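You operate a simulated robot arm through the tools that you are given. There is no shell and no other tool. Be economical: measure what you need, move in short steps, check, and stop when the job is done.

The job below is to be done with a simulated robot arm. You get a single attempt, and the scene is never put back.

JOB
Take the setting gauge from the top of the green table and leave it on top of the block there.

Only the result counts: the job must be done as asked and must still hold three seconds after the hand-in. Knocking over, shifting, dropping, spilling or breaking anything else fails it.

ROBOT AND FRAMES
A 7-joint arm with a two-finger parallel gripper, fixed in place. Base frame: the origin is at the foot of the arm, x ahead of it, y to its left, z up; the work surface is at about z = 0. Readings come in cm, degrees, newtons and seconds.
With the tool pointing down near the work surface it reaches from about 22 to 58 cm from the base axis. Its first joint turns from -66.0 to 66.0 degrees. Payload 2.5 kg.
The TCP is the grasp point between the finger pads, 2.3 cm short of the fingertips. In the tool frame z runs along the fingers and y along their closing line. Largest opening 9.4 cm; finger width 3.8, thickness 1; the body of the gripper, 5.4 by 9.6 cm, starts 3.9 cm behind the TCP.
Orientation is that of the tool frame in the base frame, as a unit quaternion [x, y, z, w]. With the fingers straight down and closing along the base's y, the tool's x points along the base's -x, its y along +y and its z along -z.

CONTROLS
- The arm moves only by the tool step_arm. Its argument "commands" is a list of rows, each an object (a shift or turn left out is 0, a gripper value left out holds the last) with "linear": the shift along the base's x, y, z in units of 400 mm (1.0 is 400 mm), a list of three; "spin": the turn about the base's z in units of 90 degrees (1.0 is 90 degrees). In form: [{"linear": [tx, ty, tz], "spin": spin}, ...]. A call has 1 to 20 rows; each row is the pose to reach, as a shift and turn from the pose commanded when the call began. "jaw" is the opening, from 0 (shut) to 1 (fully open), set as the call begins (left out, the last holds). A call with a number of a shift or a turn outside -1 to 1 is refused whole. Each row takes 0.2 s and may step no farther than 5 cm and 8.6 degrees from the row before; otherwise, or with a gripper value out of range, the whole call is refused. A pose out of reach is approached as far as the arm can. The call stops where the force on the tool passes 40 N (or 10 N more than at its start, if that is more) or the arm is blocked; 0.2 s more then pass. Each finger travels about 10.8 cm/s and halts on what it meets, pressing with about 21 N; the grip force reading is that of the motor and also rises with nothing between the fingers. The clock runs only during rows and for 0.2 s after the last one: add rows that repeat a pose to give the fingers time. It gives the time, the measured TCP pose, the force on the tool (base axes), the opening and the grip force at its end, in the units of the frame above (readings bear some noise).
- Cameras (640 x 400 px; columns grow to the right, rows downward): "scene" is fixed at [14.51, -43.81, 53.88]; the picture's right is [0.48, -0.88, 0.00], its down [-0.54, -0.30, -0.79] and it looks along [0.69, 0.38, -0.62] (base axes); focal length 300 px, centre (320, 200). "wrist" rides on the gripper at [-3.9, 0, -4.4] in the tool frame; the picture's right is [0.00, -1.00, 0.00], its down [0.97, 0.00, -0.24] and it looks along [0.24, 0.00, 0.97] (tool axes); focal length 218 px, centre (320, 200).
- camera(camera): a new picture of that camera. It takes no simulated time.
- measure_at(camera, pixels): for up to 12 pixels [column, row] of the newest picture of that camera ("zoom" is the newest enlarged one), the place [x, y, z] in the base frame of the surface seen there, good to about 0.2 cm. It takes no simulated time.
- zoom(camera, box): a new picture of the part [left, top, right, bottom] of that camera's present view, enlarged. It takes no simulated time.
- hand_in(): hands the job in; it is judged then, once.

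Keep the steps short. Do not move on a guess: measure, check each grasp and each placing, and mend mistakes. In all there are 60 turns and 26 pictures (those below and enlarged ones count). Leave the gripper open and the arm clear of the work at the hand-in unless told otherwise, and finish with a single line.

The tools are called as a command line: name --argument value ..., lists and objects as JSON in quotes. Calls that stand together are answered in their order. step_arm: Moves the arm, as the interface text tells. Its arguments: {"type":"object","properties":{"commands":{"type":"array","items":{"type":"object","properties":{"linear":{"type":"array","items":{"type":"number"}},"spin":{"type":"number"}}}},"jaw":{"type":"number"}},"required":["commands"]} The other tools are called the same way: camera (camera) takes a picture; measure_at (camera, pixels) gives the place of the surface under pixels of a picture; zoom (camera, box) takes an enlarged picture of a part of a camera's view; hand_in () hands the job in.

At the start:

```text
t: 0.0
eef_pos: [35.96, -15.18, 35.85]
tool_rot: [0.0, 1.0, 0.0, 0.0]
force: [0.7, 0.1, 0.5]
grip_width: 9.38
finger_force: 0.1
```

scene: 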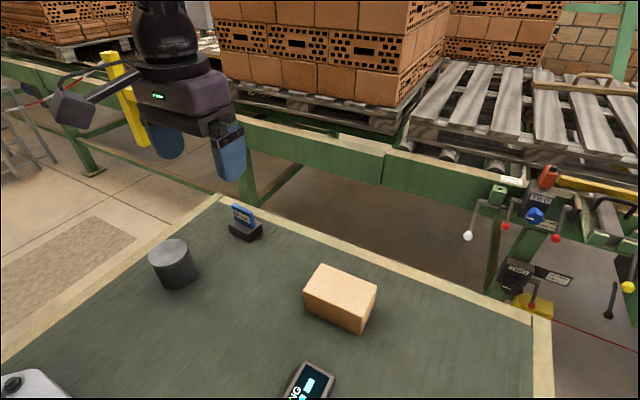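
wrist: 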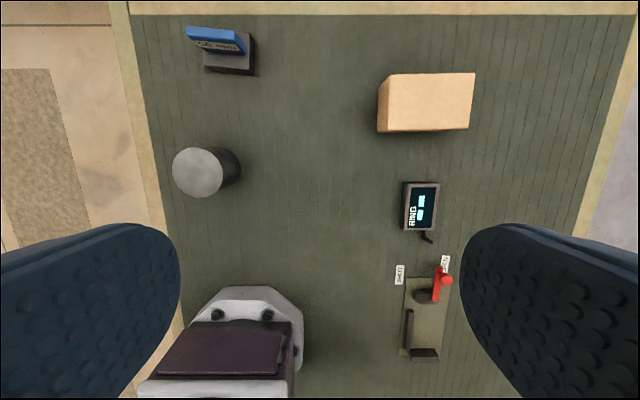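

I see a blue labelled item in a dark stand, a grey cylinder, a cardboard-coloured block, a display, and a lever fixture. I'll enlarge the wrist view to read the labels.

zoom --camera "wrist" --box '[160, 10, 280, 85]'

zoom --camera "wrist" --box '[360, 170, 488, 370]'

zoom --camera "scene" --box '[140, 190, 300, 300]'

```text
5.33 times, centred on (220, 48) of wrist
```

zoom: 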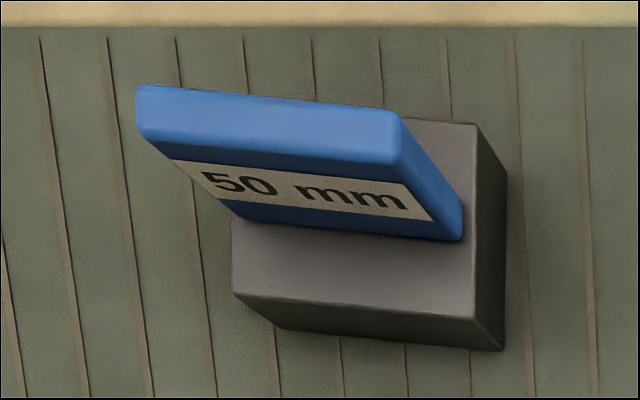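

```text
2.00 times, centred on (424, 270) of wrist
```

zoom: 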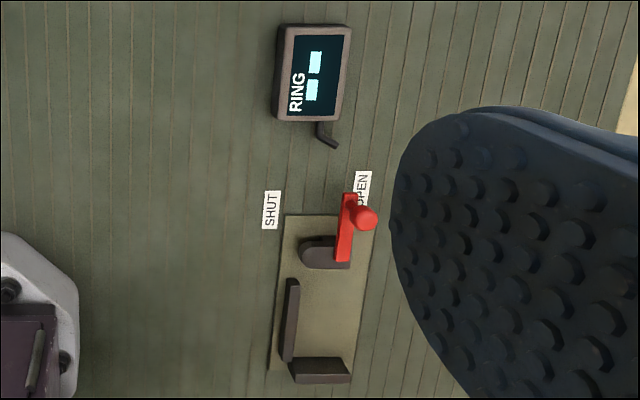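

```text
3.64 times, centred on (220, 245) of scene
```

zoom: 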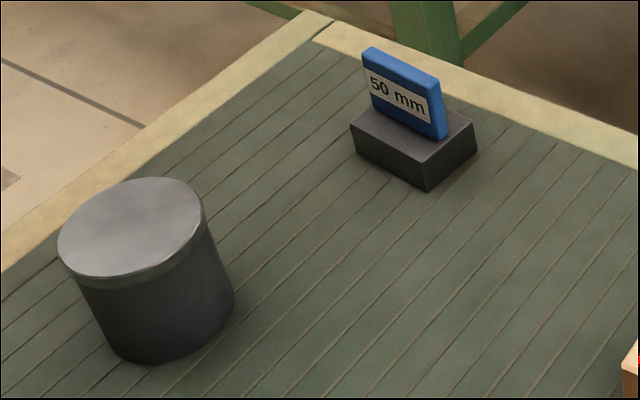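

The blue plate is marked "50 mm" and stands on a dark foot. Next I'll measure it, the block and the neighbours, and look at the lower-left machine.

zoom --camera "wrist" --box '[130, 260, 330, 400]'

measure_at --camera "wrist" --pixels '[[187, 28], [233, 33], [235, 51], [206, 70], [248, 72], [425, 103], [392, 75], [474, 75], [468, 127], [380, 130], [202, 172], [300, 60]]'

measure_at --camera "scene" --pixels '[[234, 205], [250, 213], [251, 222], [230, 222], [246, 236], [258, 221], [322, 266], [376, 284], [362, 312], [305, 292], [363, 330], [173, 252]]'

```text
2.86 times, centred on (230, 330) of wrist
```

zoom: 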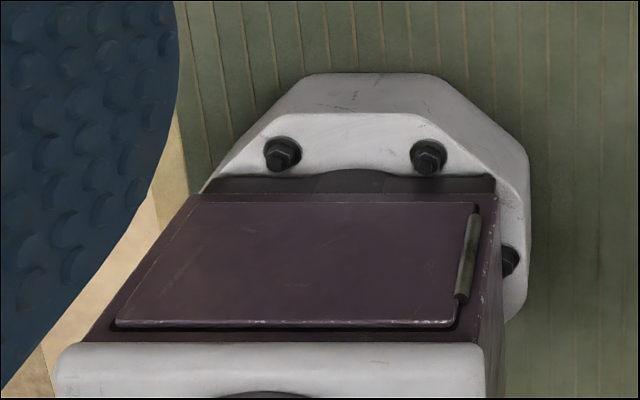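

```text
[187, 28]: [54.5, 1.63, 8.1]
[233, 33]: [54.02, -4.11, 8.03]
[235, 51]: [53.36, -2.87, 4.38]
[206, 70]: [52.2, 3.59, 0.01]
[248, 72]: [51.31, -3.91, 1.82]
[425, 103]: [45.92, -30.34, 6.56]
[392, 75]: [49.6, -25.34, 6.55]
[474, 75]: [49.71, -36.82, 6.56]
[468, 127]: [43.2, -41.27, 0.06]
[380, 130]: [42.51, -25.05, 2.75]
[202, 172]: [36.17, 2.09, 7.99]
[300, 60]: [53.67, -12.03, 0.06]
```

```text
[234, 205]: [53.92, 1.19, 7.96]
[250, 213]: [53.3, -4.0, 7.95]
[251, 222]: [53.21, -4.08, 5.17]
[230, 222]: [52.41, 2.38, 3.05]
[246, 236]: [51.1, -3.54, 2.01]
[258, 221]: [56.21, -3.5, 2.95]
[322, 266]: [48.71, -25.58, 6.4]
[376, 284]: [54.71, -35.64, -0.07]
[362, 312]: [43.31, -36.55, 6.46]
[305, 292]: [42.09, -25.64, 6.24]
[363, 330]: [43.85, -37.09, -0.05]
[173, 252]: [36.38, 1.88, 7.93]
```

The lower-left thing is the arm's own foot. The gauge plate spans x≈53.3–54.5, y≈-4.1–1.7 and tops out at z≈8, over a dark foot about 3 cm high. The block top is at z≈6.5, centred near (46,-31). I'll move above the gauge for a closer look, staying high.

step_arm --commands '[{"linear": [0.06, 0.07, -0.03]}, {"linear": [0.12, 0.14, -0.06]}, {"linear": [0.18, 0.21, -0.1]}, {"linear": [0.25, 0.28, -0.15]}, {"linear": [0.32, 0.35, -0.2]}, {"linear": [0.36, 0.35, -0.27]}, {"linear": [0.36, 0.35, -0.27]}]' --jaw 1

camera --camera "wrist"

```text
t: 1.6
eef_pos: [50.45, -1.28, 25.14]
tool_rot: [-0.001, 1.0, 0.0, 0.0]
force: [0.6, -0.3, -0.7]
grip_width: 9.4
finger_force: 0.1
```

```text
19 pictures are left
```

wrist: 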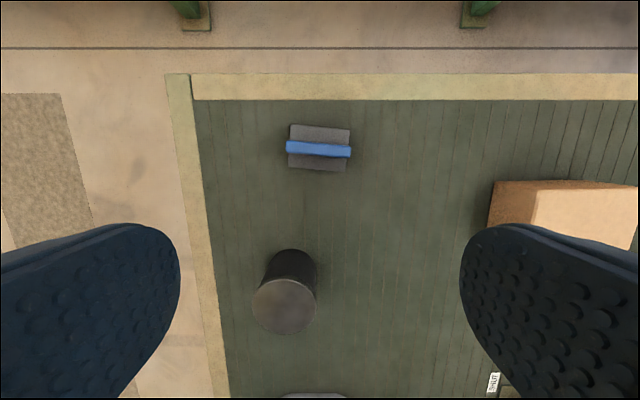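

zoom --camera "wrist" --box '[272, 115, 368, 175]'

measure_at --camera "wrist" --pixels '[[288, 143], [349, 149], [288, 151], [349, 156], [291, 126], [348, 131], [290, 167], [344, 169], [318, 134], [318, 163]]'

```text
6.67 times, centred on (320, 145) of wrist
```

zoom: 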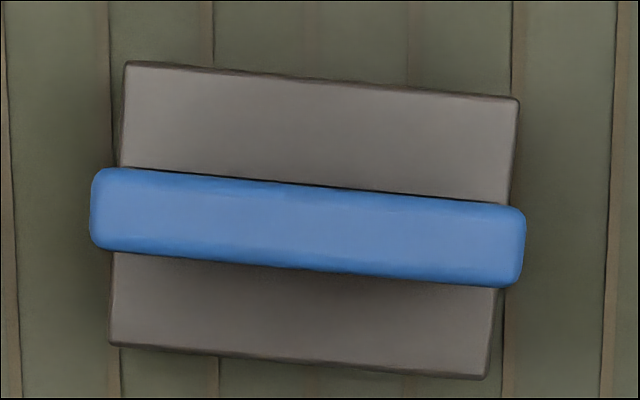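

```text
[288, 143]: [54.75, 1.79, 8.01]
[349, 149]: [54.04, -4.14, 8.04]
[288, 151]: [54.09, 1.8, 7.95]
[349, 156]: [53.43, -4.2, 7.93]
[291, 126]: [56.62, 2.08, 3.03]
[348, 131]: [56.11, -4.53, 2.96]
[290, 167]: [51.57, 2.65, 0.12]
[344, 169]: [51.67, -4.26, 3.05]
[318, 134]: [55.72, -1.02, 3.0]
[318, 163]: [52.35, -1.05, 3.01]
```

The plate centre is near (54.1,-1.2), turned about 5.5° clockwise, and foot and plate share that turn. I'll spin +84.5° so the fingers close across the faces, move over it, and come down to z≈14, above the 8 cm top.

step_arm --commands '[{"linear": [0.009, 0, -0.027], "spin": 0.0939}, {"linear": [0.018, 0, -0.054], "spin": 0.1878}, {"linear": [0.027, 0, -0.081], "spin": 0.2817}, {"linear": [0.036, 0, -0.108], "spin": 0.3756}, {"linear": [0.046, 0, -0.135], "spin": 0.4695}, {"linear": [0.055, 0, -0.162], "spin": 0.5634}, {"linear": [0.064, 0, -0.189], "spin": 0.6573}, {"linear": [0.073, 0, -0.216], "spin": 0.7512}, {"linear": [0.082, 0, -0.243], "spin": 0.8451}, {"linear": [0.091, 0, -0.27], "spin": 0.939}, {"linear": [0.091, 0, -0.27], "spin": 0.939}]'

camera --camera "wrist"

camera --camera "scene"

```text
t: 4.0
eef_pos: [53.89, -1.08, 14.13]
tool_rot: [-0.673, 0.739, 0.0, 0.0]
force: [-0.6, -0.5, 0.1]
grip_width: 9.4
finger_force: 0.1
```

```text
17 pictures are left
```

wrist: 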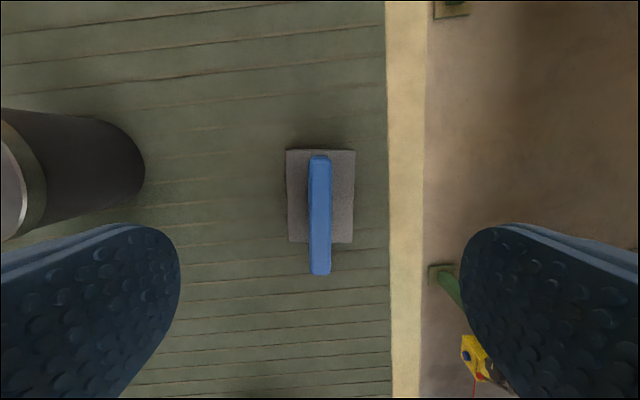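

```text
16 pictures are left
```

scene: 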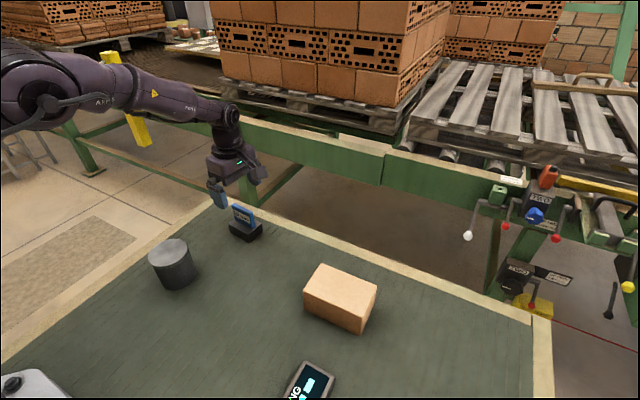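

The plate is centred between the fingers at column 320 and aligned. Next I go down to z≈5.9 (tips ≈3.6, above the 3.0 foot top) with the jaw open.

step_arm --commands '[{"linear": [0, 0, -0.07]}, {"linear": [0, 0, -0.13]}, {"linear": [0, 0, -0.18]}, {"linear": [0, 0, -0.205]}, {"linear": [0, 0, -0.205]}]'

camera --camera "wrist"

```text
t: 5.2
eef_pos: [53.98, -1.03, 5.84]
tool_rot: [-0.672, 0.74, 0.0, 0.001]
force: [0.3, 0.1, -0.2]
grip_width: 9.39
finger_force: 0.0
```

```text
15 pictures are left
```

wrist: 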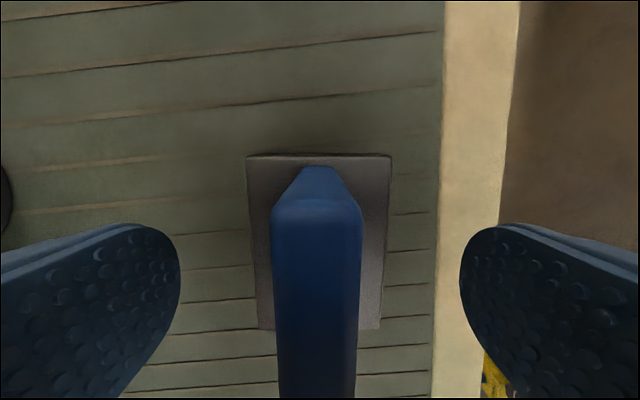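

No contact, and the plate sits midway between the fingers. Now I close the jaw and wait.

step_arm --commands '[{"linear": [0, 0, 0]}, {"linear": [0, 0, 0]}, {"linear": [0, 0, 0]}, {"linear": [0, 0, 0]}, {"linear": [0, 0, 0]}]' --jaw 0

```text
t: 6.4
eef_pos: [54.1, -1.08, 5.94]
tool_rot: [-0.672, 0.74, 0.0, 0.0]
force: [-0.6, -0.3, -0.1]
grip_width: 1.21
finger_force: 21.0
```

The fingers hold the 1.2 cm plate at 21 N. I'll lift 2 cm gently and check whether the foot comes along.

step_arm --commands '[{"linear": [0, 0, 0.01]}, {"linear": [0, 0, 0.02]}, {"linear": [0, 0, 0.035]}, {"linear": [0, 0, 0.05]}, {"linear": [0, 0, 0.05]}]'

zoom --camera "scene" --box '[180, 160, 308, 260]'

```text
t: 7.6
eef_pos: [53.92, -1.1, 7.97]
tool_rot: [-0.672, 0.74, 0.0, 0.001]
force: [0.4, -0.2, -2.4]
grip_width: 1.2
finger_force: 20.9
```

```text
4.00 times, centred on (244, 210) of scene
```

zoom: 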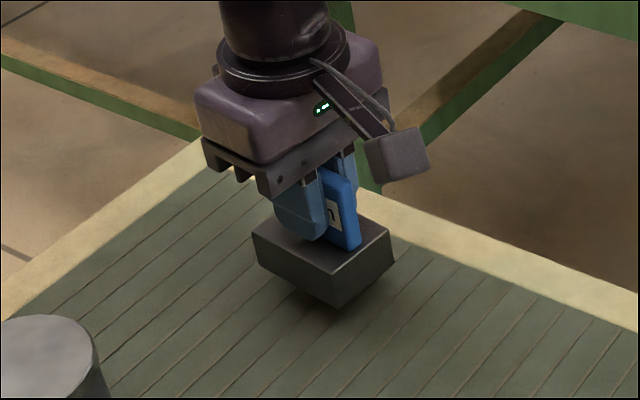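

Foot and plate rise together, so the gauge is one piece (about 0.24 kg) and its bottom is ≈5.9 cm below the TCP. The block top is at 6.5, so I lift to TCP z≈18 and carry it over the block at (46.2,-31.1), turning 5.5° to square with it.

step_arm --commands '[{"linear": [0, 0, 0.06]}, {"linear": [0, 0, 0.13]}, {"linear": [0, 0, 0.2]}, {"linear": [0, 0, 0.25]}, {"linear": [-0.01, -0.04, 0.25], "spin": 0.01}, {"linear": [-0.025, -0.1, 0.25], "spin": 0.02}, {"linear": [-0.043, -0.17, 0.25], "spin": 0.03}, {"linear": [-0.063, -0.245, 0.25], "spin": 0.04}, {"linear": [-0.083, -0.32, 0.25], "spin": 0.05}, {"linear": [-0.103, -0.395, 0.25], "spin": 0.061}, {"linear": [-0.123, -0.47, 0.25], "spin": 0.061}, {"linear": [-0.143, -0.545, 0.25], "spin": 0.061}, {"linear": [-0.16, -0.62, 0.25], "spin": 0.061}, {"linear": [-0.175, -0.68, 0.25], "spin": 0.061}, {"linear": [-0.188, -0.72, 0.25], "spin": 0.061}, {"linear": [-0.195, -0.75, 0.25], "spin": 0.061}, {"linear": [-0.195, -0.75, 0.25], "spin": 0.061}]'

camera --camera "wrist"

camera --camera "scene"

```text
t: 11.2
eef_pos: [46.21, -30.95, 18.07]
tool_rot: [-0.707, 0.707, 0.0, 0.0]
force: [0.2, 0.2, -2.8]
grip_width: 1.19
finger_force: 21.3
```

```text
13 pictures are left
```

wrist: 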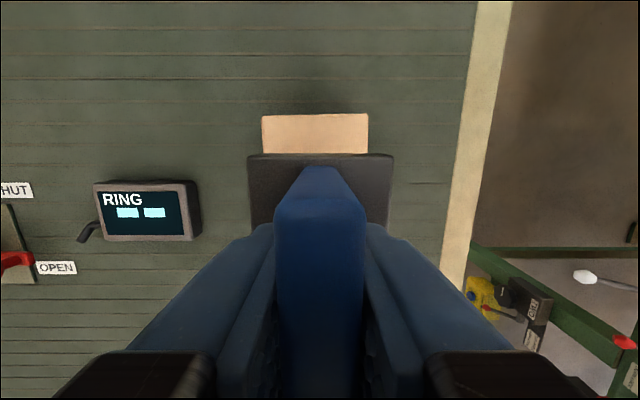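

```text
12 pictures are left
```

scene: 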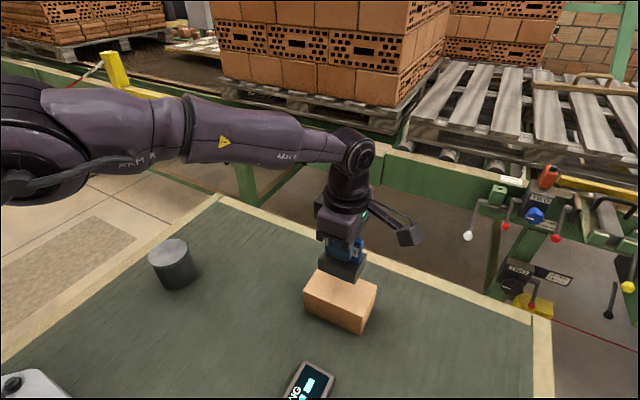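

The gauge hangs over the block, and both are square in the wrist view. I'll measure the block's visible edges to check the centring.

measure_at --camera "wrist" --pixels '[[264, 118], [366, 116], [265, 150], [366, 150], [316, 135], [251, 157], [390, 157]]'

measure_at --camera "scene" --pixels '[[307, 291], [362, 311], [374, 286], [340, 295]]'

```text
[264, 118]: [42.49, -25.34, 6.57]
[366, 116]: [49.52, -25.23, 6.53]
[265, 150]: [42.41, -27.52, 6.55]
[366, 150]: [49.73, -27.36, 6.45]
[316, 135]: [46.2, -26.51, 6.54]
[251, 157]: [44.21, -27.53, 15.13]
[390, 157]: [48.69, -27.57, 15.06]
```

```text
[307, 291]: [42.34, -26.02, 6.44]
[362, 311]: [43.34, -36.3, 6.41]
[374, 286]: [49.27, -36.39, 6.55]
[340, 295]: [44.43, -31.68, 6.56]
```

The block spans x 42.4–49.7 and y -36.8–-25.2. The foot is ≈0.4 cm off in x, so I shift -0.3 cm and descend to about 0.3 cm above the block.

step_arm --commands '[{"linear": [-0.0075, 0, -0.03]}, {"linear": [-0.0075, 0, -0.07]}, {"linear": [-0.0075, 0, -0.1]}, {"linear": [-0.0075, 0, -0.12]}, {"linear": [-0.0075, 0, -0.132]}, {"linear": [-0.0075, 0, -0.132]}]'

```text
t: 12.6
eef_pos: [45.96, -31.0, 12.87]
tool_rot: [0.707, -0.707, 0.0, 0.0]
force: [0.4, 0.2, -2.9]
grip_width: 1.19
finger_force: 21.0
```

Not in contact yet (force z still -2.9). I'll lower another 0.3 cm in tiny steps.

step_arm --commands '[{"linear": [0, 0, -0.003]}, {"linear": [0, 0, -0.006]}, {"linear": [0, 0, -0.008]}, {"linear": [0, 0, -0.008]}]'

zoom --camera "scene" --box '[276, 220, 404, 340]'

```text
t: 13.6
eef_pos: [46.01, -31.2, 12.51]
tool_rot: [-0.707, 0.707, 0.0, 0.0]
force: [-0.2, -0.3, -0.8]
grip_width: 1.2
finger_force: 20.8
```

```text
3.33 times, centred on (340, 280) of scene
```

zoom: 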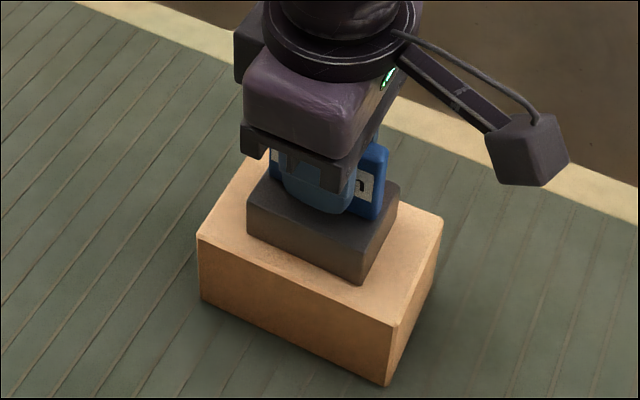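

The load dropped from -2.9 to -0.8 N, so the foot is touching the block. I press 0.04 cm more to seat it and read the force.

step_arm --commands '[{"linear": [0, 0, -0.001]}, {"linear": [0, 0, -0.001]}]'

```text
t: 14.2
eef_pos: [45.98, -31.05, 12.45]
tool_rot: [-0.707, 0.707, 0.0, 0.0]
force: [0.5, -0.5, 1.4]
grip_width: 1.2
finger_force: 20.6
```

The force is now +1.4 N, so it is seated. Opening moderately: jaw 0.5 leaves about 1.7 cm each side.

step_arm --commands '[{"linear": [0, 0, 0]}, {"linear": [0, 0, 0]}, {"linear": [0, 0, 0]}, {"linear": [0, 0, 0]}]' --jaw 0.5

```text
t: 15.2
eef_pos: [45.87, -31.07, 12.4]
tool_rot: [-0.707, 0.707, 0.001, 0.001]
force: [-1.3, -0.7, 0.7]
grip_width: 4.69
finger_force: 0.1
```

Released. Now straight up 14 cm, then back away from the block.

step_arm --commands '[{"linear": [0, 0, 0.03]}, {"linear": [0, 0, 0.08]}, {"linear": [0, 0, 0.15]}, {"linear": [0, 0, 0.25]}, {"linear": [0, 0, 0.35]}, {"linear": [-0.08, 0.05, 0.38]}, {"linear": [-0.16, 0.13, 0.38]}, {"linear": [-0.22, 0.22, 0.38]}, {"linear": [-0.25, 0.3, 0.38]}, {"linear": [-0.25, 0.3, 0.38]}]'

camera --camera "scene"

zoom --camera "scene" --box '[276, 220, 404, 340]'

```text
t: 17.4
eef_pos: [35.95, -18.83, 27.5]
tool_rot: [0.708, -0.707, 0.0, -0.001]
force: [-0.5, 0.0, -0.2]
grip_width: 4.71
finger_force: 0.1
```

```text
10 pictures are left
```

scene: 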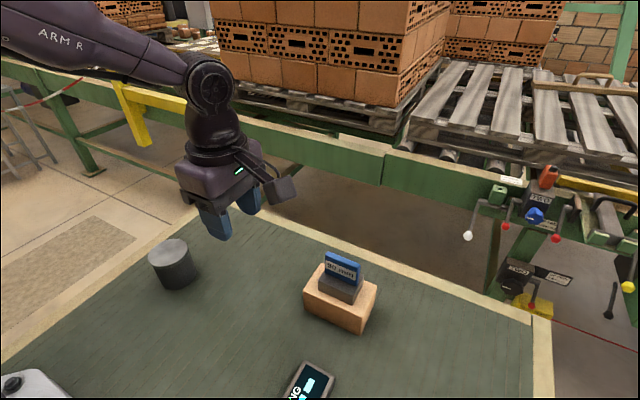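

```text
3.33 times, centred on (340, 280) of scene
```

zoom: 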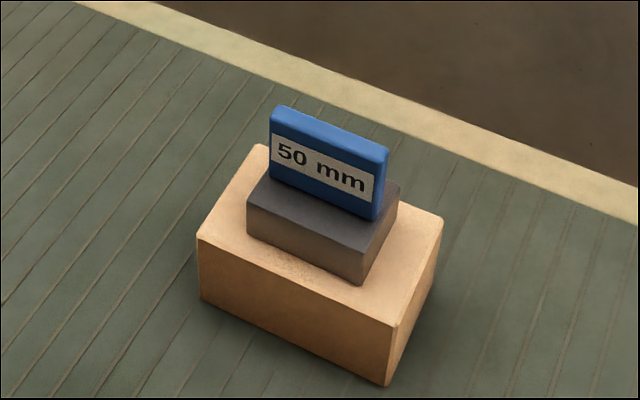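

The gauge stands squarely on the block, which hasn't moved, and nothing else is disturbed. I'll open the jaw fully before handing in.

step_arm --commands '[{"linear": [0, 0, 0]}, {"linear": [0, 0, 0]}, {"linear": [0, 0, 0]}]' --jaw 1

```text
t: 18.2
eef_pos: [35.96, -18.79, 27.51]
tool_rot: [-0.707, 0.707, 0.0, 0.0]
force: [0.3, -0.3, 0.0]
grip_width: 9.4
finger_force: 0.1
```

The gripper is open and the arm is clear, so I'm handing in.

hand_in

```text
The job is handed in.
```

The 50 mm setting gauge is standing upright near the centre of the block's top, with the gripper open, the arm clear and nothing else moved.
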